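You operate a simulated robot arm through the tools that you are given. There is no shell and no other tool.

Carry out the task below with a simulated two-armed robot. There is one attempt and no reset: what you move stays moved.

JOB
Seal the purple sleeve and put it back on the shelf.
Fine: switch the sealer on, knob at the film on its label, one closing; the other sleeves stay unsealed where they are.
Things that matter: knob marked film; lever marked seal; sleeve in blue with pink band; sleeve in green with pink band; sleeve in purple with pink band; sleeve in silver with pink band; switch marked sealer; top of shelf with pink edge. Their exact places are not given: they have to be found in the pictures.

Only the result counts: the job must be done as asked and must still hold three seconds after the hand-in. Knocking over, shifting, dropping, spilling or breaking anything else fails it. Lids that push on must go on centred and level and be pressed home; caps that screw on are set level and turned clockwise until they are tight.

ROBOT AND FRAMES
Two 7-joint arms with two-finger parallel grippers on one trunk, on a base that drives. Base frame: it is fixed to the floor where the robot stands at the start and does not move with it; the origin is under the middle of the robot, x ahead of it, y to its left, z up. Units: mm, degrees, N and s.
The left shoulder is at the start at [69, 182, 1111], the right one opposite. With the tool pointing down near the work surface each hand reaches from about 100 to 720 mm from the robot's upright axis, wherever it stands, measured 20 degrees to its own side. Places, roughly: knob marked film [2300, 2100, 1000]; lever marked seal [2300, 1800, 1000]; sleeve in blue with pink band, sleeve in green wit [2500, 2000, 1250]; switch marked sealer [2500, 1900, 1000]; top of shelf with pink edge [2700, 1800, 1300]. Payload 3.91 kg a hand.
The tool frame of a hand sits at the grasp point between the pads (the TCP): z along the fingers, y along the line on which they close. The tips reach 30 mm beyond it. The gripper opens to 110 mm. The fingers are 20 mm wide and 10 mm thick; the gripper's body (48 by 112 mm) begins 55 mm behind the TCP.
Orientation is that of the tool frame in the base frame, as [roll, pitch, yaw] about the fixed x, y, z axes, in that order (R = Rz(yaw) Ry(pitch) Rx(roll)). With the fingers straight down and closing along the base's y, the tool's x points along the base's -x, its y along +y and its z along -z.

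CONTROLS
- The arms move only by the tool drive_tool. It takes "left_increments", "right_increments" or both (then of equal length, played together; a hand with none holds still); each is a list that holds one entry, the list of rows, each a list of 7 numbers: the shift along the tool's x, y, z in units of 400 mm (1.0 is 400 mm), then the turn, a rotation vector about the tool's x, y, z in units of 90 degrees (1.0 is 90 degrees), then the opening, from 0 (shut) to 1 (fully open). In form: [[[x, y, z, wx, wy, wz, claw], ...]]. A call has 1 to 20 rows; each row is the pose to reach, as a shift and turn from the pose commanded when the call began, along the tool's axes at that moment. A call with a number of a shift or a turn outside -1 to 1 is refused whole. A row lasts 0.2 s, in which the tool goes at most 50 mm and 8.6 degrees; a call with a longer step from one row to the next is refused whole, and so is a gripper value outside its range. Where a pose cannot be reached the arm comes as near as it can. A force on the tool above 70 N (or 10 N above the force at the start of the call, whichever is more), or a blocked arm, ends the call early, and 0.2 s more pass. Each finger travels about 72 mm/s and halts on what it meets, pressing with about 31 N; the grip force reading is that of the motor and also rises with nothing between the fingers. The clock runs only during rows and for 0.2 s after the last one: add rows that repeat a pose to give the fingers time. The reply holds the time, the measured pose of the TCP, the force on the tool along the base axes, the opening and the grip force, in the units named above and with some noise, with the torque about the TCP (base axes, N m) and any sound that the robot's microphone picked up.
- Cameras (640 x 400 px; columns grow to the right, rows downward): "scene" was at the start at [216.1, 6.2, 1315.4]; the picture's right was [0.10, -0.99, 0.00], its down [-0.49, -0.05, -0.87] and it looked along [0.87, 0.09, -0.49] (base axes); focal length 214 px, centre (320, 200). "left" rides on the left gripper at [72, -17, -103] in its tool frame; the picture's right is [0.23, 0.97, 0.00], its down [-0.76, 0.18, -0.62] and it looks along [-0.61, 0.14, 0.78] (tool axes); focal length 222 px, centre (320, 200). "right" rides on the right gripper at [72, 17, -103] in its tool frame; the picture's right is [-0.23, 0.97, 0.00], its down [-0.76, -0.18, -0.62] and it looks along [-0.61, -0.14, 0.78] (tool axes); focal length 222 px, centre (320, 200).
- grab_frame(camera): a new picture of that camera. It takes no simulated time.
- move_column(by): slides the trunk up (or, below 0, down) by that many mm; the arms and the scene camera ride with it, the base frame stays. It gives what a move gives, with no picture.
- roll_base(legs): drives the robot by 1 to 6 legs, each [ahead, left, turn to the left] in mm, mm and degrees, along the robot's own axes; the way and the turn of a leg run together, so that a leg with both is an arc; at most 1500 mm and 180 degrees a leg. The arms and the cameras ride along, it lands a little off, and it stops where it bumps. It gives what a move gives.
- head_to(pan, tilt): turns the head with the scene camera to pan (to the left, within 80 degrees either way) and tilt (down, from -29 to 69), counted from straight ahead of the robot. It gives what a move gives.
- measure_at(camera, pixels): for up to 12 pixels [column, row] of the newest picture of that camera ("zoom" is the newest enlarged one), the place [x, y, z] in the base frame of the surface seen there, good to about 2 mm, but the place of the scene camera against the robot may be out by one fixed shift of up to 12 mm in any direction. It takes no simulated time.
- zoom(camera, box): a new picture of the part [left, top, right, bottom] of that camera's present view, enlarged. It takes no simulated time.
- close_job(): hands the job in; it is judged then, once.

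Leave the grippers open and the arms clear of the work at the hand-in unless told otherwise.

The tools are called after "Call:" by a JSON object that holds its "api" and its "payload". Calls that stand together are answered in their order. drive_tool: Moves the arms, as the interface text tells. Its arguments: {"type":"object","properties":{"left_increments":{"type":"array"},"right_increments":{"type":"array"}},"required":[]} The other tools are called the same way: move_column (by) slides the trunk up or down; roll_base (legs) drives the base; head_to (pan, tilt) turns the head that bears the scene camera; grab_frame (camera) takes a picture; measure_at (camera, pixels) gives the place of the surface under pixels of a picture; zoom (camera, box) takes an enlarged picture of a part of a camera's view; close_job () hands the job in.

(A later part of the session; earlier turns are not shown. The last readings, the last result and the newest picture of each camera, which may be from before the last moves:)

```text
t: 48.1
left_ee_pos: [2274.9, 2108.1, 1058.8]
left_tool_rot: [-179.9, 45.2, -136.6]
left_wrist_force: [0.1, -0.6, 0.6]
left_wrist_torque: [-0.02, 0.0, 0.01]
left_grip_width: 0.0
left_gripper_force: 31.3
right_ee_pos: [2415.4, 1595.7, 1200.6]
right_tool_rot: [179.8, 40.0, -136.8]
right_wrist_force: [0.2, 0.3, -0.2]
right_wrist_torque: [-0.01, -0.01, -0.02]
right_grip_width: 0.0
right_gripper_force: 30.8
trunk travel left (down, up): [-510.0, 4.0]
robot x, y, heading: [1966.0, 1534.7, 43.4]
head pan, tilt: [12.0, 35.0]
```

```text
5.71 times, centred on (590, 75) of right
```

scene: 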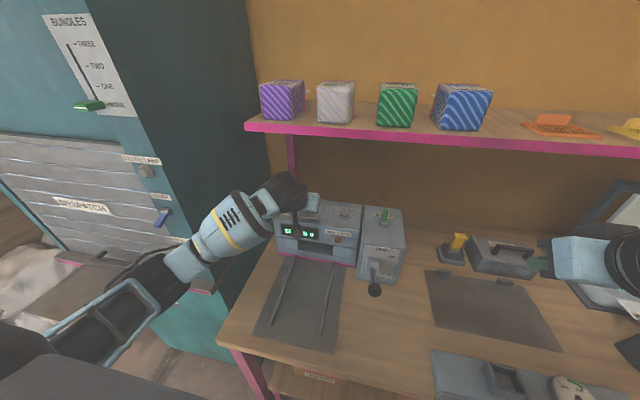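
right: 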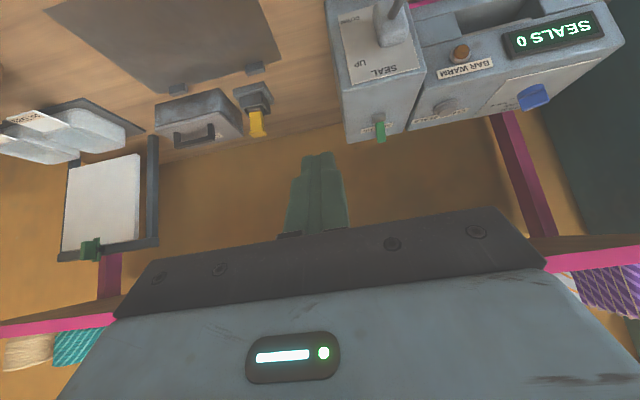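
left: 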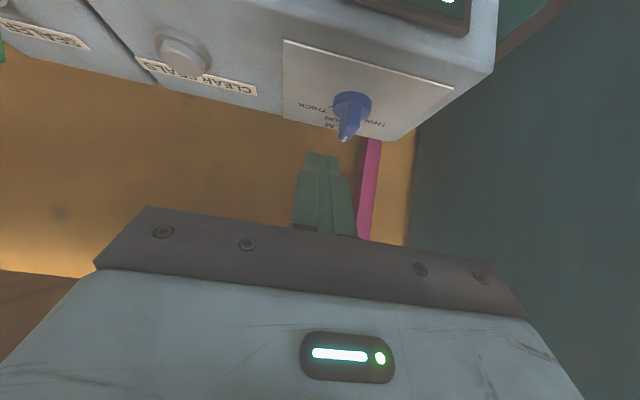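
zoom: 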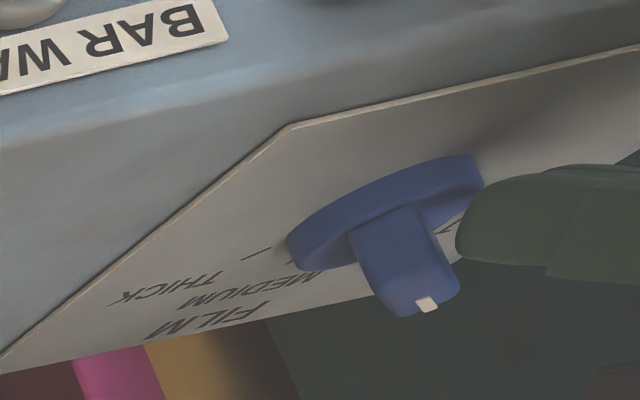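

The wing has swung past the middle towards THIN. I back the hand off to read it properly.

Call:
{"api": "drive_tool", "payload": {"left_increments": [[[0, 0.015, 0, 0, 0, 0, 0], [0, 0.02, -0.08, 0, 0, 0, 0], [0, 0.02, -0.18, 0, 0, 0, 0], [0, 0.02, -0.28, 0, 0, 0, 0], [0, 0.02, -0.38, 0, 0, 0, 0], [0, 0.02, -0.38, 0, 0, 0, 0]]]}}

Call:
{"api": "grab_frame", "payload": {"camera": "scene"}}

Call:
{"api": "zoom", "payload": {"camera": "left", "box": [272, 60, 432, 160]}}

Call:
{"api": "zoom", "payload": {"camera": "right", "box": [540, 40, 640, 110]}}

```text
t: 49.5
left_ee_pos: [2191.1, 2040.2, 1166.9]
left_tool_rot: [-180.0, 45.0, -136.7]
left_wrist_force: [-0.2, 0.1, 0.5]
left_wrist_torque: [0.0, 0.0, -0.02]
left_grip_width: 0.0
left_gripper_force: 30.9
right_ee_pos: [2416.1, 1594.5, 1201.5]
right_tool_rot: [179.9, 40.0, -136.7]
right_wrist_force: [0.2, 0.5, -0.1]
right_wrist_torque: [0.01, 0.02, 0.02]
right_grip_width: 0.4
right_gripper_force: 31.1
trunk travel left (down, up): [-510.0, 4.0]
robot x, y, heading: [1963.7, 1537.8, 43.1]
head pan, tilt: [12.0, 35.0]
```

```text
taken
```

scene: 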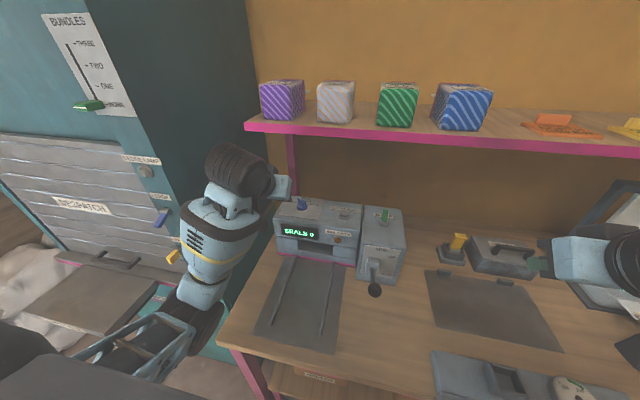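

```text
4.00 times, centred on (352, 110) of left
```

zoom: 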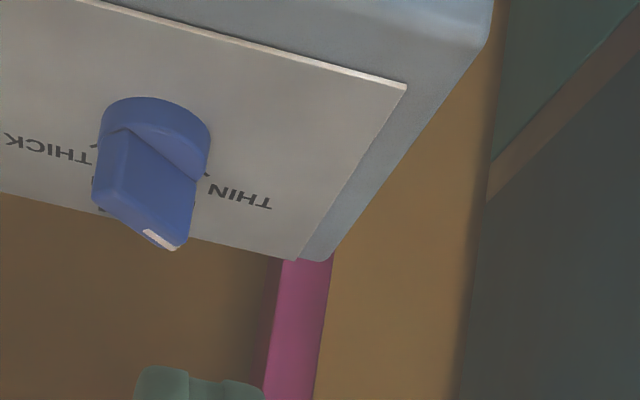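

```text
5.71 times, centred on (590, 75) of right
```

zoom: 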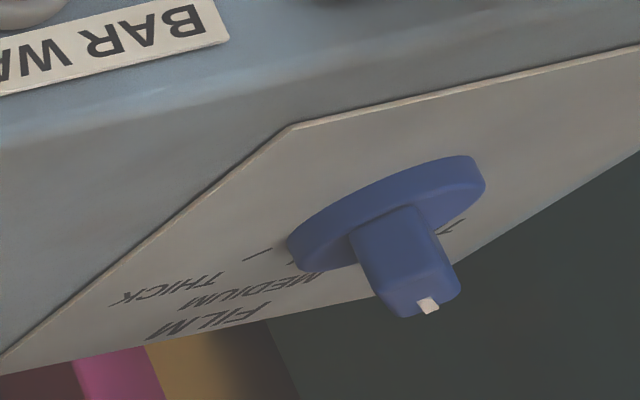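

Call:
{"api": "zoom", "payload": {"camera": "scene", "box": [272, 185, 336, 225]}}

Call:
{"api": "measure_at", "payload": {"camera": "zoom", "pixels": [[270, 150], [300, 145], [330, 170], [290, 210], [315, 225]]}}

```text
10.00 times, centred on (304, 205) of scene
```

zoom: 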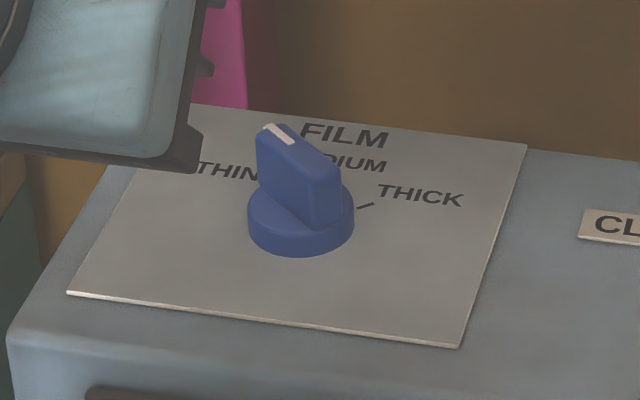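

```text
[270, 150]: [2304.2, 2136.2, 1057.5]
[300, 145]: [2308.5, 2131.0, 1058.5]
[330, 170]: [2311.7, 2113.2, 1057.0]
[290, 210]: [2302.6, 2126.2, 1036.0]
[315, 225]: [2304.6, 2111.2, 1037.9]
```

The pointer is now near THIN. I check its angle precisely with a closer look and measured points along the wing top.

Call:
{"api": "zoom", "payload": {"camera": "scene", "box": [288, 192, 320, 212]}}

Call:
{"api": "measure_at", "payload": {"camera": "zoom", "pixels": [[230, 115], [260, 145], [300, 180], [340, 215], [370, 235], [200, 150], [250, 200], [290, 235], [345, 260], [300, 350], [430, 290], [190, 290]]}}

```text
16.00 times, centred on (304, 202) of scene
```

zoom: 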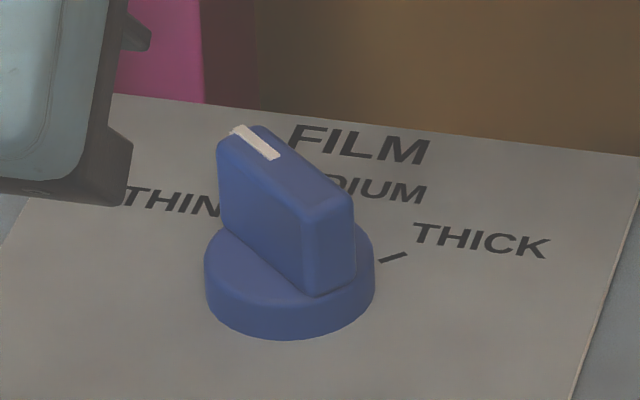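

```text
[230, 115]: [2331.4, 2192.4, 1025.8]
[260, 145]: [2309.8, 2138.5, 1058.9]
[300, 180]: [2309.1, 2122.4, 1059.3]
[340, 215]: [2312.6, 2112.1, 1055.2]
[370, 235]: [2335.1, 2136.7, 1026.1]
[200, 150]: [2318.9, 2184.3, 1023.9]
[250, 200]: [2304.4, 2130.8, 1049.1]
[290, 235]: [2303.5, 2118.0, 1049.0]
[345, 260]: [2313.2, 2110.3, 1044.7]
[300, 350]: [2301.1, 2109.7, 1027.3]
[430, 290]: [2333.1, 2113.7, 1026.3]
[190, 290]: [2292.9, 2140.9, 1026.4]
```

It seems to be about 5 to 10° short of the THIN mark. I go back in along the same line and nudge the near end a few mm more to the right, watching for the stop.

Call:
{"api": "drive_tool", "payload": {"left_increments": [[[0, 0, 0.1, 0, 0, 0, 0], [0, 0, 0.2, 0, 0, 0, 0], [0, 0, 0.3, 0, 0, 0, 0], [0, 0, 0.378, 0, 0, 0, 0], [0, -0.01, 0.378, 0, 0, 0, 0], [0, -0.02, 0.378, 0, 0, 0, 0], [-0.003, -0.0265, 0.381, 0, 0, 0, 0], [-0.003, -0.0265, 0.381, 0, 0, 0, 0]]]}}

Call:
{"api": "zoom", "payload": {"camera": "left", "box": [240, 90, 400, 190]}}

Call:
{"api": "zoom", "payload": {"camera": "right", "box": [540, 40, 640, 110]}}

```text
t: 51.3
left_ee_pos: [2275.2, 2106.7, 1060.8]
left_tool_rot: [-179.9, 45.0, -136.6]
left_wrist_force: [-7.2, 0.5, 0.4]
left_wrist_torque: [0.01, 0.11, 0.11]
left_grip_width: 0.0
left_gripper_force: 31.4
right_ee_pos: [2416.4, 1595.8, 1200.1]
right_tool_rot: [-179.9, 40.1, -136.7]
right_wrist_force: [0.0, -1.0, 0.0]
right_wrist_torque: [0.0, -0.04, 0.0]
right_grip_width: 0.0
right_gripper_force: 30.7
trunk travel left (down, up): [-510.0, 4.0]
robot x, y, heading: [1960.5, 1539.2, 43.4]
head pan, tilt: [12.0, 35.0]
```

```text
4.00 times, centred on (320, 140) of left
```

zoom: 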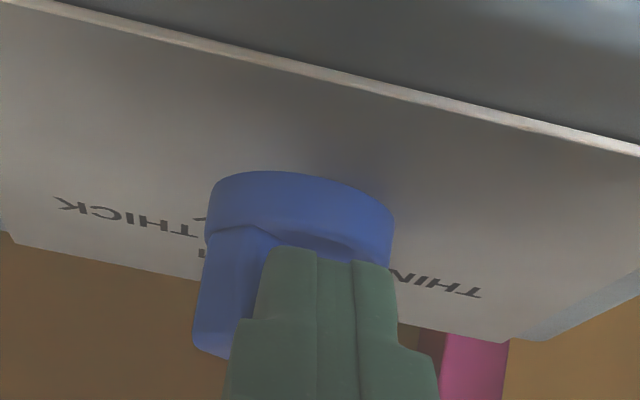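

```text
5.71 times, centred on (590, 75) of right
```

zoom: 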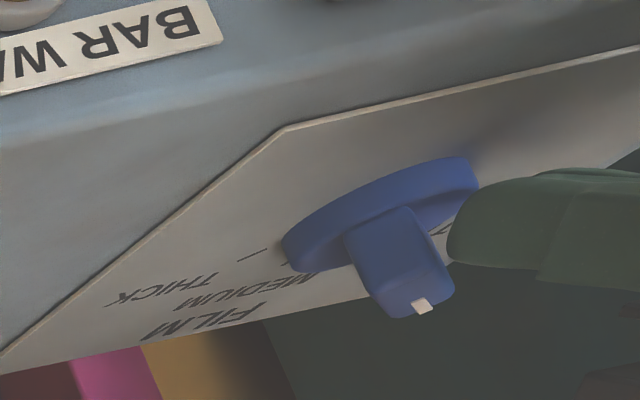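

7 N of resistance now. I push a further 6 mm to see whether it moves or has reached its stop.

Call:
{"api": "drive_tool", "payload": {"left_increments": [[[-0.003, -0.008, 0.003, 0, 0, 0, 0], [-0.006, -0.016, 0.006, 0, 0, 0, 0], [-0.006, -0.016, 0.006, 0, 0, 0, 0]]]}}

Call:
{"api": "zoom", "payload": {"camera": "right", "box": [540, 40, 640, 110]}}

```text
t: 52.1
left_ee_pos: [2276.7, 2106.7, 1061.2]
left_tool_rot: [-180.0, 44.9, -136.4]
left_wrist_force: [-37.8, 1.6, -0.8]
left_wrist_torque: [0.03, 0.63, 0.49]
left_grip_width: 0.2
left_gripper_force: 30.7
right_ee_pos: [2412.5, 1595.9, 1201.2]
right_tool_rot: [-179.8, 40.2, -136.5]
right_wrist_force: [-0.2, -0.4, -0.3]
right_wrist_torque: [0.01, -0.03, 0.01]
right_grip_width: 0.0
right_gripper_force: 31.0
trunk travel left (down, up): [-510.0, 4.0]
robot x, y, heading: [1964.9, 1536.0, 43.3]
head pan, tilt: [12.0, 35.0]
```

```text
5.71 times, centred on (590, 75) of right
```

zoom: 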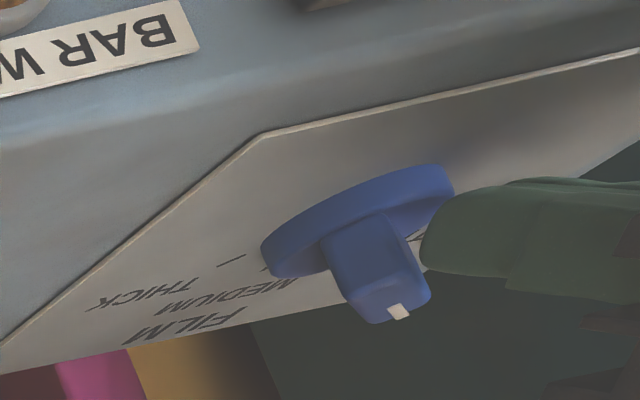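

38 N and it doesn't move, so the knob is at its end stop, THIN. I release to the left and back off.

Call:
{"api": "drive_tool", "payload": {"left_increments": [[[0, 0.025, 0, 0, 0, 0, 0], [0, 0.045, -0.03, 0, 0, 0, 0], [0, 0.045, -0.13, 0, 0, 0, 0], [0, 0.045, -0.23, 0, 0, 0, 0], [0, 0.045, -0.33, 0, 0, 0, 0], [0, 0.045, -0.43, 0, 0, 0, 0], [0, 0.045, -0.53, 0, 0, 0, 0], [0, 0.045, -0.53, 0, 0, 0, 0]]]}}

Call:
{"api": "grab_frame", "payload": {"camera": "scene"}}

Call:
{"api": "zoom", "payload": {"camera": "scene", "box": [260, 185, 420, 285]}}

Call:
{"api": "zoom", "payload": {"camera": "scene", "box": [272, 185, 336, 225]}}

```text
t: 53.9
left_ee_pos: [2162.9, 2016.5, 1209.2]
left_tool_rot: [-179.9, 45.1, -136.6]
left_wrist_force: [-0.1, 0.0, 0.4]
left_wrist_torque: [0.01, 0.02, 0.02]
left_grip_width: 0.0
left_gripper_force: 30.6
right_ee_pos: [2418.0, 1593.4, 1199.2]
right_tool_rot: [179.9, 40.0, -136.7]
right_wrist_force: [-0.1, -0.4, 0.3]
right_wrist_torque: [0.01, -0.02, 0.01]
right_grip_width: 0.0
right_gripper_force: 31.2
trunk travel left (down, up): [-510.0, 4.0]
robot x, y, heading: [1962.1, 1537.5, 43.3]
head pan, tilt: [12.0, 35.0]
```

```text
taken
```

scene: 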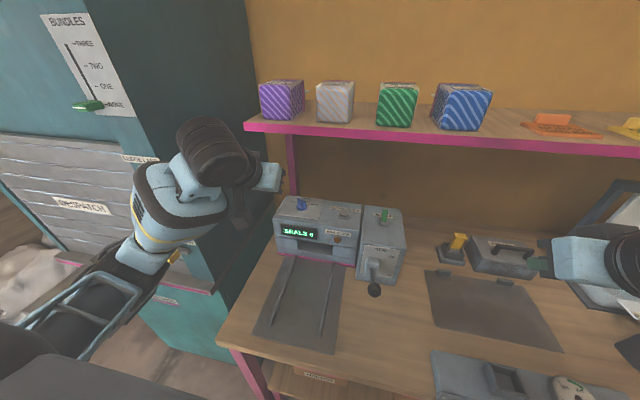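

```text
4.00 times, centred on (340, 235) of scene
```

zoom: 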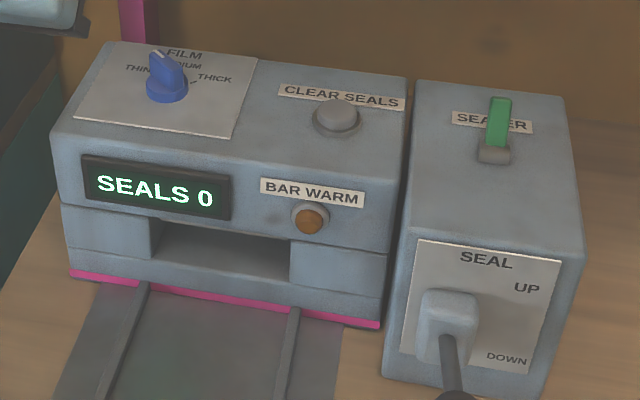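

```text
10.00 times, centred on (304, 205) of scene
```

zoom: 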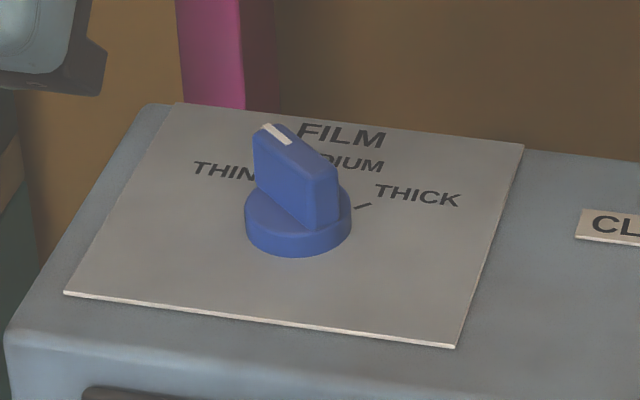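

The knob is at THIN and "SEALS 0" is displayed; the BAR WARM lamp isn't lit yet. I measure the slot and the guide rails for the later insertion.

Call:
{"api": "zoom", "payload": {"camera": "scene", "box": [250, 225, 370, 300]}}

Call:
{"api": "measure_at", "payload": {"camera": "zoom", "pixels": [[262, 115], [262, 60], [445, 80], [300, 110], [400, 130], [300, 75], [400, 90], [178, 320], [380, 330], [205, 250], [395, 260], [300, 165]]}}

Call:
{"api": "zoom", "payload": {"camera": "scene", "box": [245, 260, 365, 360]}}

Call:
{"api": "measure_at", "payload": {"camera": "zoom", "pixels": [[140, 265], [215, 100], [400, 290], [437, 110], [300, 100], [300, 280], [127, 270], [150, 270], [390, 290], [412, 290], [60, 310], [425, 360]]}}

```text
5.33 times, centred on (310, 262) of scene
```

zoom: 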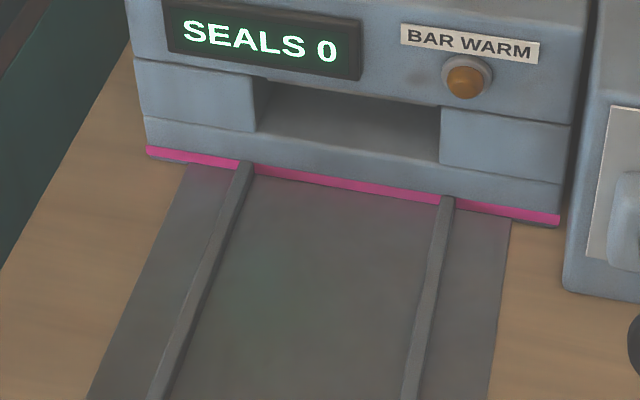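

```text
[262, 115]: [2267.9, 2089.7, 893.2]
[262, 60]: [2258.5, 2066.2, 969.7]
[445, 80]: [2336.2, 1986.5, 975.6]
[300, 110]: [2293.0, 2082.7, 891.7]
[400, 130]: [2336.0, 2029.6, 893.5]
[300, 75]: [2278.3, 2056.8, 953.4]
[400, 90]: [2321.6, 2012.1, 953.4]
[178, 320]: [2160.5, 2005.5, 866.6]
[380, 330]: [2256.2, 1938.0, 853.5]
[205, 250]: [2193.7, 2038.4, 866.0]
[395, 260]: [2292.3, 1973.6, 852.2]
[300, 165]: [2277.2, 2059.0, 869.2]
```

```text
4.00 times, centred on (305, 310) of scene
```

zoom: 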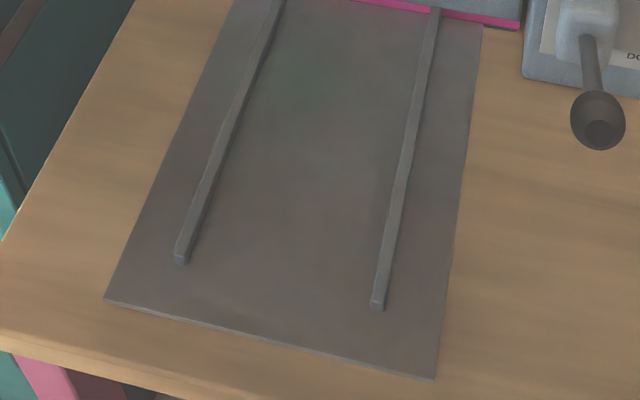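

```text
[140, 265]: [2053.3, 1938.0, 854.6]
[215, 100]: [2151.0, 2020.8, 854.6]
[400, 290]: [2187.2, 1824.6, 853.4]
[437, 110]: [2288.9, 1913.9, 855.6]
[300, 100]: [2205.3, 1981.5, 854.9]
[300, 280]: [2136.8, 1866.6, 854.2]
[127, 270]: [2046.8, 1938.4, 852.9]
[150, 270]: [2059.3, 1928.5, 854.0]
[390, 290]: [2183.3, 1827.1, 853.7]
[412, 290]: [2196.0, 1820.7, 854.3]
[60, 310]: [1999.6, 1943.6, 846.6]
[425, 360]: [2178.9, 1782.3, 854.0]
```

Call:
{"api": "zoom", "payload": {"camera": "scene", "box": [250, 225, 370, 300]}}

Call:
{"api": "measure_at", "payload": {"camera": "zoom", "pixels": [[436, 260], [425, 320], [415, 375], [440, 225], [175, 345], [215, 245], [235, 190], [160, 380], [255, 100], [442, 125], [250, 78], [442, 108]]}}

Call:
{"api": "zoom", "payload": {"camera": "left", "box": [100, 0, 420, 200]}}

```text
5.33 times, centred on (310, 262) of scene
```

zoom: 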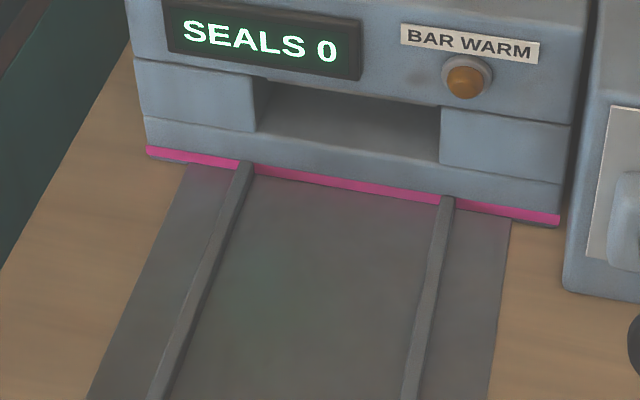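

```text
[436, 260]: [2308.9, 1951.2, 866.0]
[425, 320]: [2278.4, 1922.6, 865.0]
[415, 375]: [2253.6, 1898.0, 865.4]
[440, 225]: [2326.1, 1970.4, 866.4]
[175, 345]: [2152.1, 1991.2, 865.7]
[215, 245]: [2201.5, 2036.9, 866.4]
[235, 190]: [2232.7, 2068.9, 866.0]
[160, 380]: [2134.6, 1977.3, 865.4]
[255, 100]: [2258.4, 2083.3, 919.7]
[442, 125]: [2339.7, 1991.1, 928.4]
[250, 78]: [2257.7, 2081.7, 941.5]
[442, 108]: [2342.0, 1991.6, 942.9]
```

```text
2.00 times, centred on (260, 100) of left
```

zoom: 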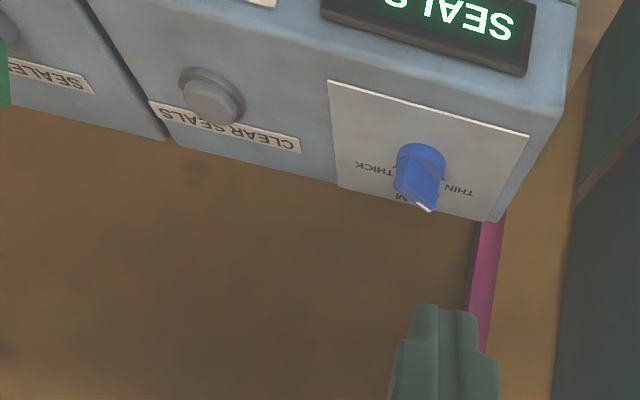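

The rails centre at r≈131 (in the machine's direction, heading 44°), the slot is about 123 wide, its floor is at z≈884 and its roof near 935. Now I look at the sleeves again, especially the lip behind the body.

Call:
{"api": "zoom", "payload": {"camera": "scene", "box": [250, 70, 346, 130]}}

Call:
{"api": "zoom", "payload": {"camera": "scene", "box": [365, 70, 500, 140]}}

Call:
{"api": "measure_at", "payload": {"camera": "zoom", "pixels": [[340, 110], [200, 60], [335, 100]]}}

```text
6.67 times, centred on (298, 100) of scene
```

zoom: 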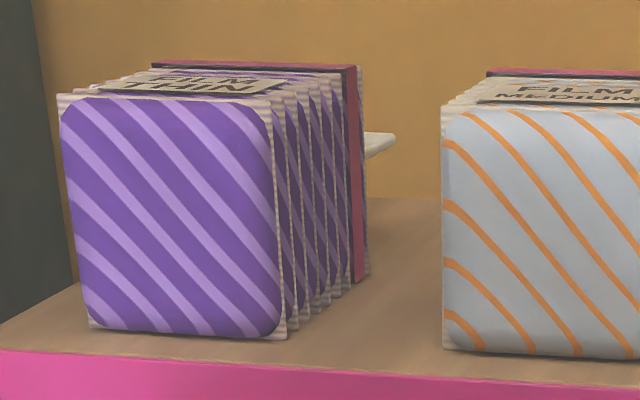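

```text
4.74 times, centred on (432, 105) of scene
```

zoom: 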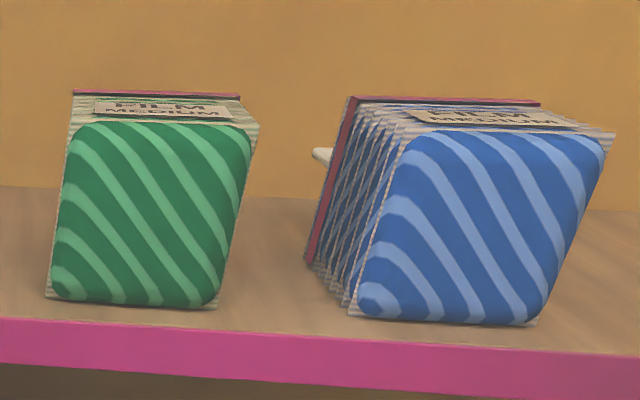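

```text
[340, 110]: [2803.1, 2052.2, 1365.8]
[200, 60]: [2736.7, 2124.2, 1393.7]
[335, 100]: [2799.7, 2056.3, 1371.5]
```

The sleeve is a bundle, with the lip sticking out behind the pink band. Next I raise the left hand in front of the shelf at the purple sleeve, open it, and tilt to 30° for the grasp.

Call:
{"api": "drive_tool", "payload": {"left_increments": [[[-0.08885, 0.0115, -0.0603, 0, 0.0333, 0, 0.3], [-0.1777, 0.023, -0.1206, 0, 0.0667, 0, 0.6], [-0.26655, 0.0345, -0.1809, 0, 0.1, 0, 1], [-0.3554, 0.046, -0.2412, 0, 0.1333, 0, 1], [-0.4443, 0.0575, -0.3015, 0, 0.1667, 0, 1], [-0.4443, 0.0575, -0.3015, 0, 0.1667, 0, 1]]]}}

Call:
{"api": "grab_frame", "payload": {"camera": "scene"}}

Call:
{"api": "grab_frame", "payload": {"camera": "left"}}

```text
t: 55.3
left_ee_pos: [2179.2, 2058.4, 1419.4]
left_tool_rot: [-179.9, 30.2, -136.7]
left_wrist_force: [0.1, -0.1, 0.1]
left_wrist_torque: [-0.01, 0.05, 0.02]
left_grip_width: 110.0
left_gripper_force: 0.0
right_ee_pos: [2417.4, 1595.1, 1199.8]
right_tool_rot: [180.0, 40.1, -136.7]
right_wrist_force: [0.6, 0.2, -0.2]
right_wrist_torque: [0.01, -0.01, -0.01]
right_grip_width: 0.0
right_gripper_force: 31.2
trunk travel left (down, up): [-510.0, 4.0]
robot x, y, heading: [1966.0, 1536.9, 43.5]
head pan, tilt: [12.0, 35.0]
```

```text
taken
```

scene: 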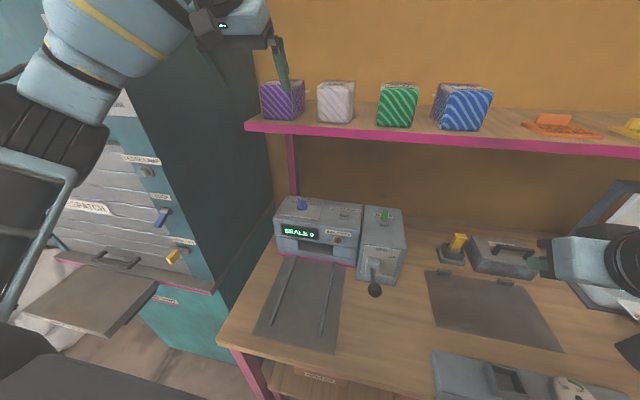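

```text
taken
```

left: 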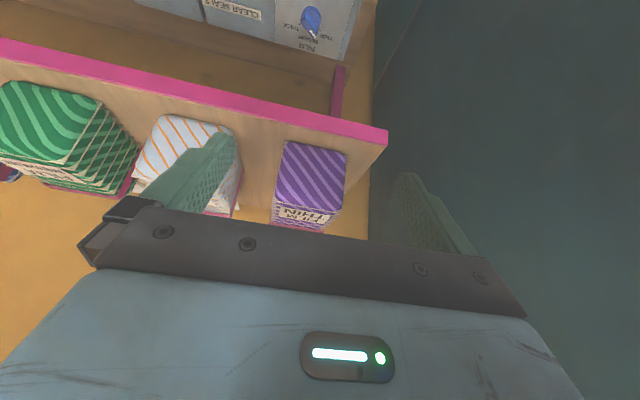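

The left camera sees the purple sleeve at (312, 185). I enlarge and measure it with this camera.

Call:
{"api": "zoom", "payload": {"camera": "left", "box": [252, 130, 380, 230]}}

Call:
{"api": "measure_at", "payload": {"camera": "zoom", "pixels": [[200, 80], [455, 120], [190, 200], [440, 250], [165, 290], [420, 330], [300, 300], [300, 200], [130, 355], [400, 365], [300, 40], [500, 100]]}}

```text
4.00 times, centred on (316, 180) of left
```

zoom: 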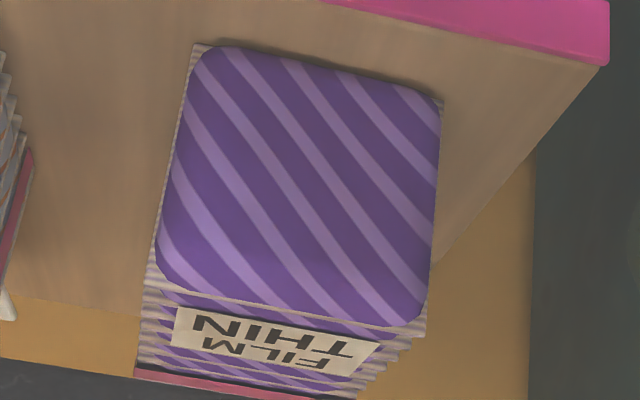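

```text
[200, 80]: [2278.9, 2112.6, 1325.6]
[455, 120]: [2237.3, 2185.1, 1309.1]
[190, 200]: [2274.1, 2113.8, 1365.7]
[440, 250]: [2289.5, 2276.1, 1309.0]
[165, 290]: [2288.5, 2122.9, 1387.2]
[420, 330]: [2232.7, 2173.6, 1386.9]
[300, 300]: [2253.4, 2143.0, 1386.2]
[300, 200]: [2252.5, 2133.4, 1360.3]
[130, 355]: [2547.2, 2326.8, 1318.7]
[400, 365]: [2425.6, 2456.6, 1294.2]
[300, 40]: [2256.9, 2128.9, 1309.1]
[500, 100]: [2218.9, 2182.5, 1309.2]
```

Call:
{"api": "measure_at", "payload": {"camera": "zoom", "pixels": [[220, 110], [270, 110], [340, 130], [410, 140], [205, 160], [260, 160], [330, 170], [425, 180], [190, 230], [260, 240], [330, 250], [410, 260]]}}

Call:
{"api": "measure_at", "payload": {"camera": "zoom", "pixels": [[160, 310], [148, 345], [140, 370], [170, 300], [200, 315], [260, 320], [330, 340], [390, 335], [160, 340], [200, 350], [260, 365], [430, 150]]}}

```text
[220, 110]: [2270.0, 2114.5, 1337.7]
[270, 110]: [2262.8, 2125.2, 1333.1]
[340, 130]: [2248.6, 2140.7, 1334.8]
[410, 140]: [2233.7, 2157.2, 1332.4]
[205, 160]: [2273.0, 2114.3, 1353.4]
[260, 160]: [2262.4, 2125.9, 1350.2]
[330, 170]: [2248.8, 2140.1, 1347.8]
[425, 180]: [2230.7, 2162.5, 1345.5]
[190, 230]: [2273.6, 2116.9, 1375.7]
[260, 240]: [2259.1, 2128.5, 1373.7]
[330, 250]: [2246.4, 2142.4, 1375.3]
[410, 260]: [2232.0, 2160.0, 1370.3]
```

```text
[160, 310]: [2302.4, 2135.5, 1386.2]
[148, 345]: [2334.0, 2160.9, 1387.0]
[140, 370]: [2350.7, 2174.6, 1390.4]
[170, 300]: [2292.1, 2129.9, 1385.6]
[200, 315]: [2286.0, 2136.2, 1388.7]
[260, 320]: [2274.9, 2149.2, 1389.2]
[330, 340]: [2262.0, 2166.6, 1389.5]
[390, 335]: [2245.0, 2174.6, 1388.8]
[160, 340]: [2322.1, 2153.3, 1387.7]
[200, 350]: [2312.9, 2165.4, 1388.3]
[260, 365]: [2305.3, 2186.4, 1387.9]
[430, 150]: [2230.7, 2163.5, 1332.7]
```

The sleeve sits about 2° off the hand's heading (41°), is about 82 wide with its top at z≈1388, and the shelf is at 1309. I go to a pre-grasp pose above and in front of it, with the yaw matched.

Call:
{"api": "drive_tool", "payload": {"left_increments": [[[-0.0834, 0.0044, 0.0243, 0.0043, 0, 0.0074, 1], [-0.1669, 0.0087, 0.0485, 0.0085, 0, 0.0147, 1], [-0.2503, 0.0131, 0.0728, 0.0128, 0, 0.0221, 1], [-0.2503, 0.0131, 0.0728, 0.0128, 0, 0.0221, 1]]]}}

Call:
{"api": "grab_frame", "payload": {"camera": "left"}}

Call:
{"api": "grab_frame", "payload": {"camera": "scene"}}

```text
t: 56.3
left_ee_pos: [2249.2, 2130.4, 1444.9]
left_tool_rot: [179.9, 30.1, -139.2]
left_wrist_force: [0.3, -0.4, 0.0]
left_wrist_torque: [0.03, -0.02, 0.03]
left_grip_width: 109.8
left_gripper_force: 0.0
right_ee_pos: [2416.1, 1594.5, 1200.3]
right_tool_rot: [179.9, 40.0, -136.7]
right_wrist_force: [0.2, 0.2, 0.7]
right_wrist_torque: [-0.02, 0.03, -0.02]
right_grip_width: 0.0
right_gripper_force: 31.0
trunk travel left (down, up): [-510.0, 4.0]
robot x, y, heading: [1962.1, 1538.2, 43.0]
head pan, tilt: [12.0, 35.0]
```

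```text
taken
```

left: 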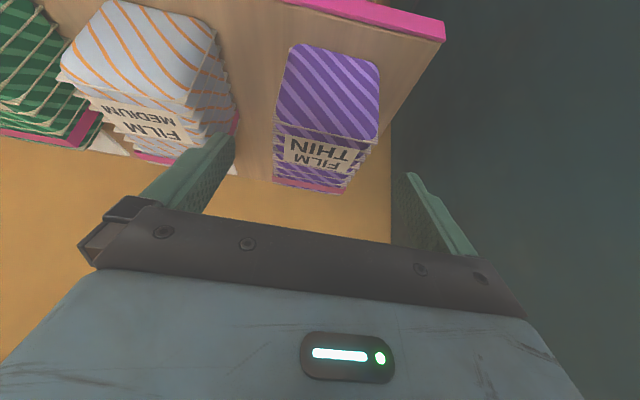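

```text
taken
```

scene: 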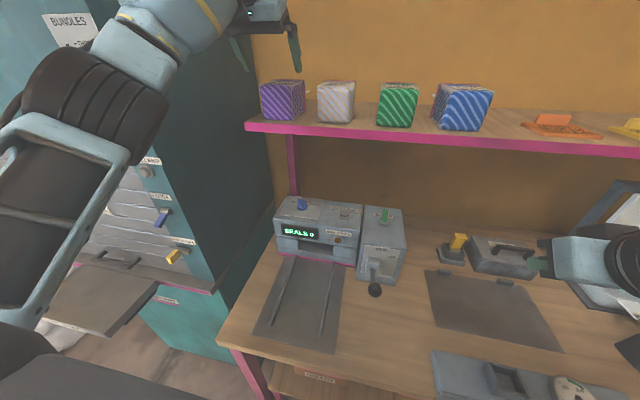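

The pose is as planned. The forearm passes near the cabinet, so I check its distance before going on.

Call:
{"api": "measure_at", "payload": {"camera": "scene", "pixels": [[150, 80], [165, 60], [185, 25], [120, 120], [70, 30], [210, 40], [230, 60], [145, 172], [130, 20]]}}

Call:
{"api": "zoom", "payload": {"camera": "left", "box": [240, 30, 420, 210]}}

```text
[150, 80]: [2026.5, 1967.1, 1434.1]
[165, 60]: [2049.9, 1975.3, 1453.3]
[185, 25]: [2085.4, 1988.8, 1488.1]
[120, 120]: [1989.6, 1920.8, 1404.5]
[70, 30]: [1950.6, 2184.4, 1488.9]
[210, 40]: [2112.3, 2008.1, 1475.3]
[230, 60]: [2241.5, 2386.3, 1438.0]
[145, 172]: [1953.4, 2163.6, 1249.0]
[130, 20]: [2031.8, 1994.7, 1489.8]
```

```text
2.22 times, centred on (330, 120) of left
```

zoom: 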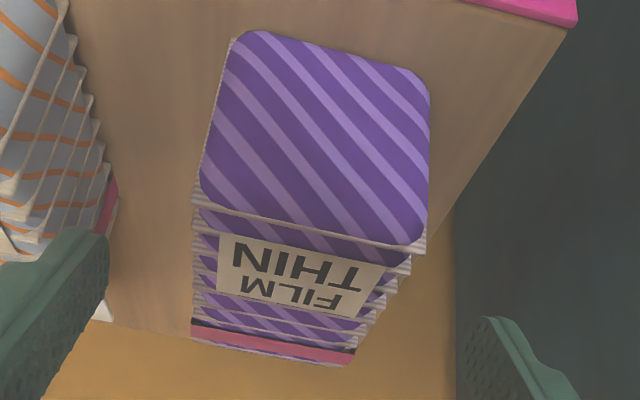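

The forearm has about 100 mm of clearance to the cabinet. I advance 100 mm along the fingers so they pass either side of the sleeve.

Call:
{"api": "drive_tool", "payload": {"left_increments": [[[0, 0, 0.075, 0, 0, 0, 1], [0, 0, 0.15, 0, 0, 0, 1], [0, 0, 0.2, 0, 0, 0, 1], [0, 0, 0.25, 0, 0, 0, 1], [0, 0, 0.25, 0, 0, 0, 1]]]}}

Call:
{"api": "grab_frame", "payload": {"camera": "left"}}

Call:
{"api": "zoom", "payload": {"camera": "scene", "box": [220, 40, 348, 120]}}

```text
t: 57.5
left_ee_pos: [2284.8, 2164.5, 1360.2]
left_tool_rot: [-179.9, 30.3, -139.0]
left_wrist_force: [-0.6, 0.1, -0.5]
left_wrist_torque: [-0.02, -0.01, -0.02]
left_grip_width: 109.8
left_gripper_force: 0.0
right_ee_pos: [2417.9, 1594.3, 1200.5]
right_tool_rot: [179.9, 40.1, -136.6]
right_wrist_force: [0.3, 0.3, 0.1]
right_wrist_torque: [0.04, -0.01, -0.02]
right_grip_width: 0.0
right_gripper_force: 30.5
trunk travel left (down, up): [-510.0, 4.0]
robot x, y, heading: [1960.8, 1541.9, 43.2]
head pan, tilt: [12.0, 35.0]
```

```text
taken
```

left: 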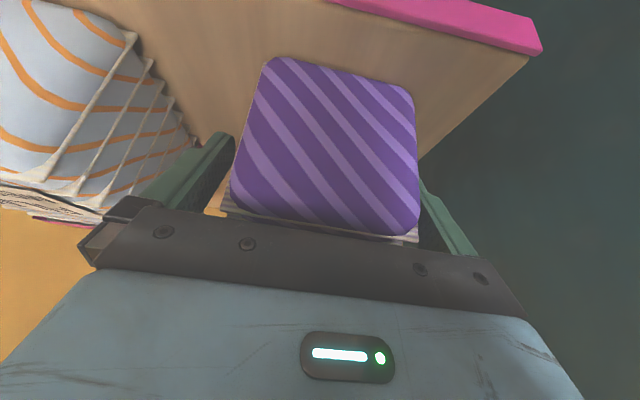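

```text
5.00 times, centred on (284, 80) of scene
```

zoom: 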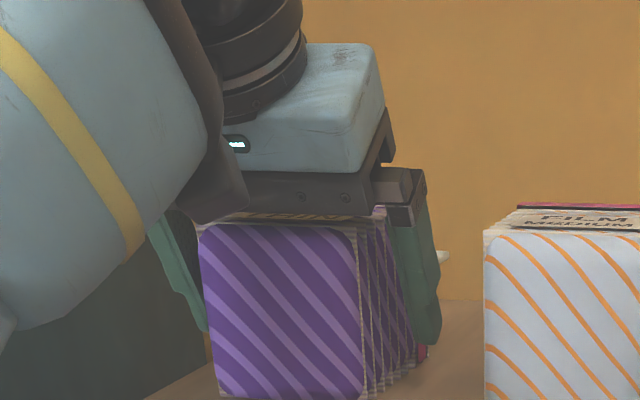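

The fingers straddle the sleeve freely. I close them on it.

Call:
{"api": "drive_tool", "payload": {"left_increments": [[[0, 0, 0, 0, 0, 0, 0.8], [0, 0, 0, 0, 0, 0, 0.65], [0, 0, 0, 0, 0, 0, 0.6], [0, 0, 0, 0, 0, 0, 0.6], [0, 0, 0, 0, 0, 0, 0.6]]]}}

Call:
{"api": "grab_frame", "payload": {"camera": "left"}}

Call:
{"api": "zoom", "payload": {"camera": "scene", "box": [260, 185, 420, 285]}}

```text
t: 58.7
left_ee_pos: [2284.3, 2165.1, 1360.3]
left_tool_rot: [-179.9, 30.0, -139.0]
left_wrist_force: [0.2, 1.1, 0.3]
left_wrist_torque: [0.14, -0.04, 0.06]
left_grip_width: 79.6
left_gripper_force: 30.9
right_ee_pos: [2417.3, 1594.7, 1200.8]
right_tool_rot: [180.0, 40.0, -136.7]
right_wrist_force: [1.2, 0.6, -0.2]
right_wrist_torque: [0.0, 0.0, 0.0]
right_grip_width: 0.0
right_gripper_force: 31.1
trunk travel left (down, up): [-510.0, 4.0]
robot x, y, heading: [1964.2, 1540.0, 43.1]
head pan, tilt: [12.0, 35.0]
```

```text
taken
```

left: 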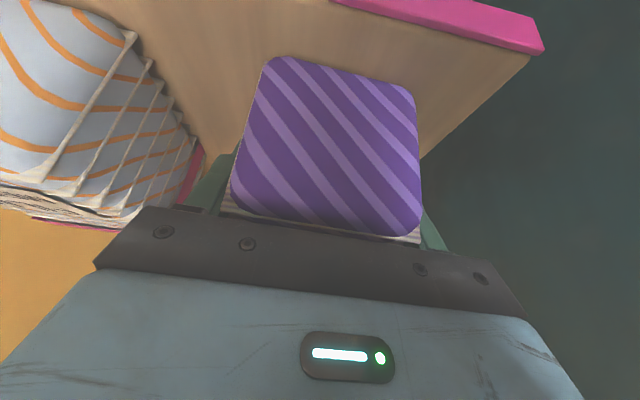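

```text
4.00 times, centred on (340, 235) of scene
```

zoom: 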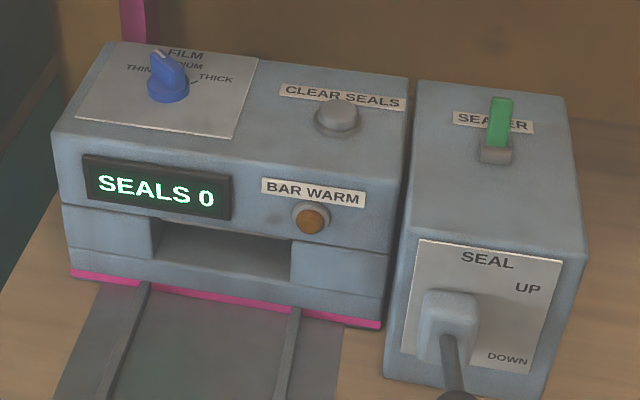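

Gripped at 79.6 mm. I lift it 50 mm straight up off the shelf.

Call:
{"api": "drive_tool", "payload": {"left_increments": [[[-0.0125, 0, -0.0217, 0, 0, 0, 0.6], [-0.0375, 0, -0.065, 0, 0, 0, 0.6], [-0.0625, 0, -0.1083, 0, 0, 0, 0.6], [-0.0625, 0, -0.1083, 0, 0, 0, 0.6]]]}}

Call:
{"api": "grab_frame", "payload": {"camera": "left"}}

Call:
{"api": "grab_frame", "payload": {"camera": "scene"}}

```text
t: 59.7
left_ee_pos: [2283.0, 2165.7, 1406.6]
left_tool_rot: [-180.0, 30.1, -139.2]
left_wrist_force: [-0.3, 0.3, -2.5]
left_wrist_torque: [-0.02, 0.05, -0.02]
left_grip_width: 80.0
left_gripper_force: 30.7
right_ee_pos: [2417.0, 1594.7, 1199.1]
right_tool_rot: [179.9, 40.0, -136.7]
right_wrist_force: [-0.2, -0.4, 0.4]
right_wrist_torque: [-0.02, -0.01, -0.02]
right_grip_width: 0.0
right_gripper_force: 31.3
trunk travel left (down, up): [-510.0, 4.0]
robot x, y, heading: [1966.9, 1535.7, 43.2]
head pan, tilt: [12.0, 35.0]
```

```text
taken
```

left: 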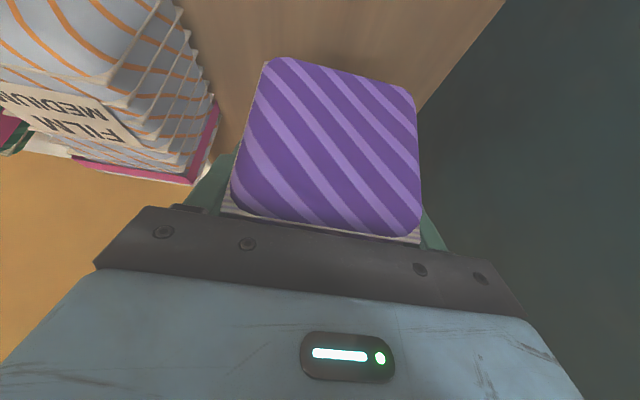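

```text
taken
```

scene: 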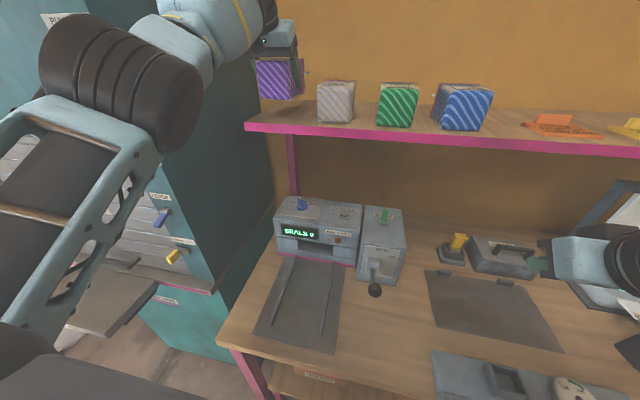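

It's held well. I draw it straight back out over the bench, clear of the shelf and the neighbouring sleeve.

Call:
{"api": "drive_tool", "payload": {"left_increments": [[[0.0975, 0, -0.0563, 0, 0, 0, 0.6], [0.195, 0, -0.1126, 0, 0, 0, 0.6], [0.2923, 0, -0.1688, 0, 0, 0, 0.6], [0.3898, 0, -0.225, 0, 0, 0, 0.6], [0.4872, 0, -0.2813, 0, 0, 0, 0.6], [0.4872, 0, -0.2813, 0, 0, 0, 0.6]]]}}

Call:
{"api": "grab_frame", "payload": {"camera": "scene"}}

```text
t: 61.1
left_ee_pos: [2249.8, 2130.9, 1475.7]
left_tool_rot: [-180.0, 30.1, -139.1]
left_wrist_force: [-0.6, -0.4, -2.7]
left_wrist_torque: [-0.02, 0.06, -0.01]
left_grip_width: 79.8
left_gripper_force: 30.7
left hand out of reach, approached as far as the arm can: row 1, 2, 3, 4, 5, 6
right_ee_pos: [2416.9, 1593.6, 1199.4]
right_tool_rot: [180.0, 40.1, -136.7]
right_wrist_force: [-0.5, 0.7, -0.4]
right_wrist_torque: [0.01, 0.02, 0.01]
right_grip_width: 0.0
right_gripper_force: 31.0
trunk travel left (down, up): [-510.0, 4.0]
robot x, y, heading: [1962.3, 1538.1, 42.9]
head pan, tilt: [12.0, 35.0]
```

```text
taken
```

scene: 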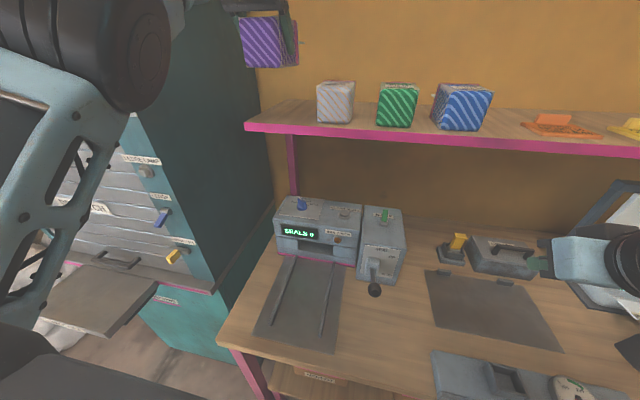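

The arm couldn't follow that line; it moved partly and rose, and the hand is at z 1476, near my earlier pre-grasp pose. I send a zero move to learn what pose the controller now regards as commanded.

Call:
{"api": "drive_tool", "payload": {"left_increments": [[[0, 0, 0, 0, 0, 0, 0.6]]]}}

```text
t: 61.5
left_ee_pos: [2250.7, 2131.0, 1475.3]
left_tool_rot: [-179.9, 30.2, -139.0]
left_wrist_force: [-0.7, 0.6, -3.0]
left_wrist_torque: [-0.02, 0.05, 0.0]
left_grip_width: 79.7
left_gripper_force: 31.3
right_ee_pos: [2417.2, 1593.6, 1199.8]
right_tool_rot: [179.9, 40.0, -136.8]
right_wrist_force: [-0.1, 0.0, 0.0]
right_wrist_torque: [0.01, -0.01, 0.02]
right_grip_width: 0.0
right_gripper_force: 31.1
trunk travel left (down, up): [-510.0, 4.0]
robot x, y, heading: [1966.3, 1535.9, 43.5]
head pan, tilt: [12.0, 35.0]
```

The commanded pose was reset to the actual one. I go 30 mm down to my earlier good pose, then back along the way I came.

Call:
{"api": "drive_tool", "payload": {"left_increments": [[[0.0375, 0, 0.065, 0, 0, 0, 0.6], [0.134, 0, 0.0323, 0, 0, 0, 0.6], [0.134, 0, 0.0323, 0, 0, 0, 0.6]]]}}

Call:
{"api": "grab_frame", "payload": {"camera": "scene"}}

```text
t: 62.3
left_ee_pos: [2256.1, 2141.2, 1461.1]
left_tool_rot: [-179.9, 30.1, -139.0]
left_wrist_force: [-0.1, 0.7, -2.4]
left_wrist_torque: [-0.09, 0.06, 0.0]
left_grip_width: 79.6
left_gripper_force: 31.1
left hand out of reach, approached as far as the arm can: row 1, 2, 3
right_ee_pos: [2417.4, 1595.2, 1199.5]
right_tool_rot: [179.8, 40.1, -136.7]
right_wrist_force: [-0.7, -0.5, -0.2]
right_wrist_torque: [-0.01, -0.02, 0.05]
right_grip_width: 0.0
right_gripper_force: 30.2
trunk travel left (down, up): [-510.0, 4.0]
robot x, y, heading: [1964.7, 1534.3, 43.1]
head pan, tilt: [12.0, 35.0]
```

```text
taken
```

scene: 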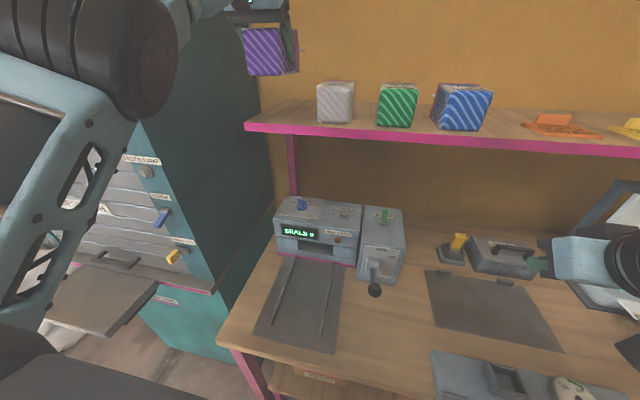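

The elbow is at a limit at this height. I'll carry the sleeve clear by driving the base straight back 250 mm instead; it's above everything on the shelf.

Call:
{"api": "roll_base", "payload": {"legs": [[-250, 0, 0]]}}

Call:
{"api": "grab_frame", "payload": {"camera": "scene"}}

Call:
{"api": "grab_frame", "payload": {"camera": "left"}}

```text
t: 64.1
left_ee_pos: [2075.5, 1971.4, 1459.4]
left_tool_rot: [-179.9, 30.0, -139.0]
left_wrist_force: [0.0, 0.2, -2.3]
left_wrist_torque: [-0.04, 0.06, 0.01]
left_grip_width: 79.6
left_gripper_force: 30.7
right_ee_pos: [2235.4, 1424.2, 1199.9]
right_tool_rot: [179.9, 39.8, -136.8]
right_wrist_force: [0.5, 0.0, -0.4]
right_wrist_torque: [-0.02, 0.01, -0.04]
right_grip_width: 0.0
right_gripper_force: 31.1
trunk travel left (down, up): [-510.0, 4.0]
robot x, y, heading: [1781.4, 1365.9, 43.3]
head pan, tilt: [12.0, 35.0]
```

```text
taken
```

scene: 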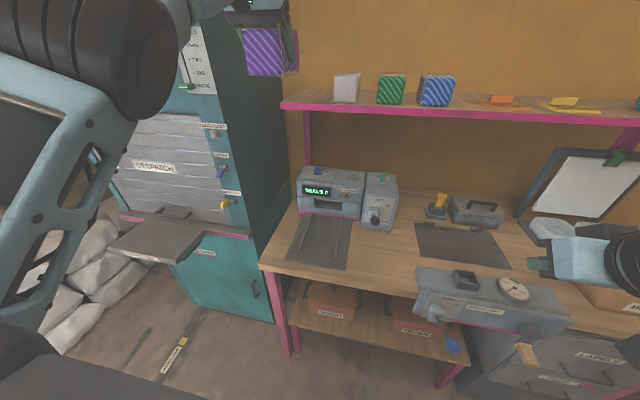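

```text
taken
```

left: 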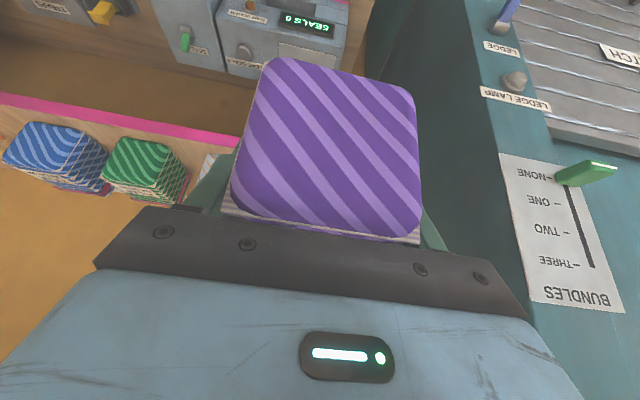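

The sleeve is clear of the shelf. Now I try lowering it with the arm (150 mm down, 60 mm right).

Call:
{"api": "drive_tool", "payload": {"left_increments": [[[0.0469, -0.0375, 0.0813, 0, 0, 0, 0.6], [0.0938, -0.075, 0.1625, 0, 0, 0, 0.6], [0.1406, -0.1125, 0.2438, 0, 0, 0, 0.6], [0.1875, -0.15, 0.325, 0, 0, 0, 0.6], [0.1875, -0.15, 0.325, 0, 0, 0, 0.6]]]}}

Call:
{"api": "grab_frame", "payload": {"camera": "scene"}}

```text
t: 65.3
left_ee_pos: [2165.2, 1953.6, 1354.1]
left_tool_rot: [-179.9, 30.0, -138.9]
left_wrist_force: [-0.2, 0.4, -2.4]
left_wrist_torque: [-0.03, 0.05, -0.03]
left_grip_width: 79.9
left_gripper_force: 31.5
left hand out of reach, approached as far as the arm can: row 1, 2, 3, 4, 5
right_ee_pos: [2235.9, 1424.1, 1201.0]
right_tool_rot: [180.0, 40.0, -136.6]
right_wrist_force: [-0.9, 0.1, 0.2]
right_wrist_torque: [-0.03, -0.02, -0.02]
right_grip_width: 0.0
right_gripper_force: 31.0
trunk travel left (down, up): [-510.0, 4.0]
robot x, y, heading: [1783.7, 1365.6, 43.3]
head pan, tilt: [12.0, 35.0]
```

```text
taken
```

scene: 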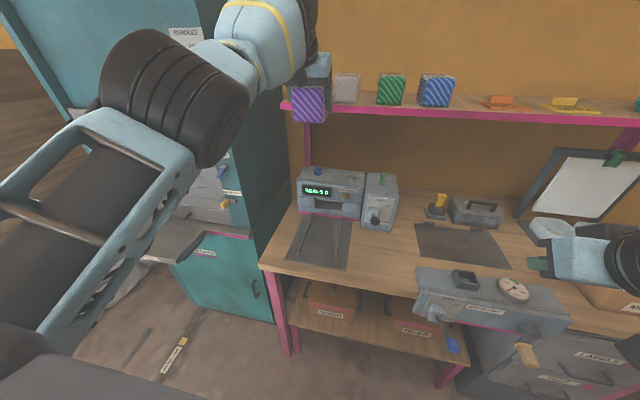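

The arm descends but drifts forward, and the lip is now near the shelf edge. I drive back 90 mm more for margin before continuing.

Call:
{"api": "roll_base", "payload": {"legs": [[-90, 0, 0]]}}

Call:
{"api": "drive_tool", "payload": {"left_increments": [[[0.02, -0.02, 0.08, 0, 0, 0, 0.6], [0.04, -0.04, 0.16, 0, 0, 0, 0.6], [0.06, -0.06, 0.24, 0, 0, 0, 0.6], [0.06, -0.06, 0.24, 0, 0, 0, 0.6]]]}}

Call:
{"api": "grab_frame", "payload": {"camera": "scene"}}

```text
t: 66.4
left_ee_pos: [2102.8, 1894.4, 1352.1]
left_tool_rot: [-179.9, 30.0, -138.9]
left_wrist_force: [0.4, -0.2, -2.9]
left_wrist_torque: [-0.07, 0.03, -0.02]
left_grip_width: 79.7
left_gripper_force: 31.7
right_ee_pos: [2172.5, 1365.6, 1199.9]
right_tool_rot: [179.9, 39.9, -136.7]
right_wrist_force: [-1.0, 0.1, 0.8]
right_wrist_torque: [-0.02, -0.02, -0.02]
right_grip_width: 0.1
right_gripper_force: 30.8
trunk travel left (down, up): [-510.0, 4.0]
robot x, y, heading: [1720.8, 1306.1, 43.1]
head pan, tilt: [12.0, 35.0]
```

```text
t: 67.4
left_ee_pos: [2141.3, 1896.7, 1259.8]
left_tool_rot: [-179.9, 30.0, -138.9]
left_wrist_force: [0.6, 0.4, -1.8]
left_wrist_torque: [-0.05, 0.08, 0.02]
left_grip_width: 79.8
left_gripper_force: 31.3
left hand out of reach, approached as far as the arm can: row 2
right_ee_pos: [2172.9, 1366.2, 1200.0]
right_tool_rot: [179.9, 39.9, -136.6]
right_wrist_force: [0.2, 0.0, -0.6]
right_wrist_torque: [0.01, -0.01, 0.0]
right_grip_width: 0.1
right_gripper_force: 30.8
trunk travel left (down, up): [-510.0, 4.0]
robot x, y, heading: [1719.8, 1306.8, 43.6]
head pan, tilt: [12.0, 35.0]
```

```text
taken
```

scene: 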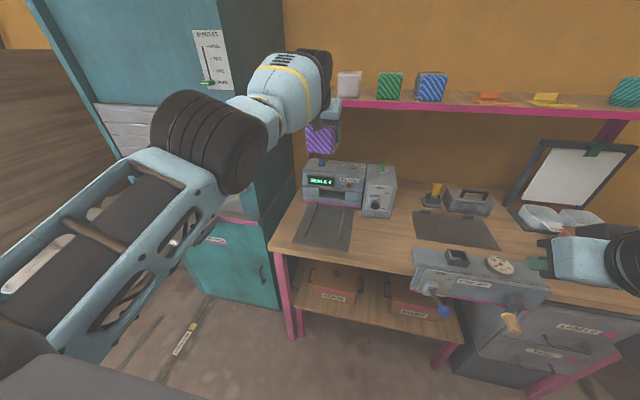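

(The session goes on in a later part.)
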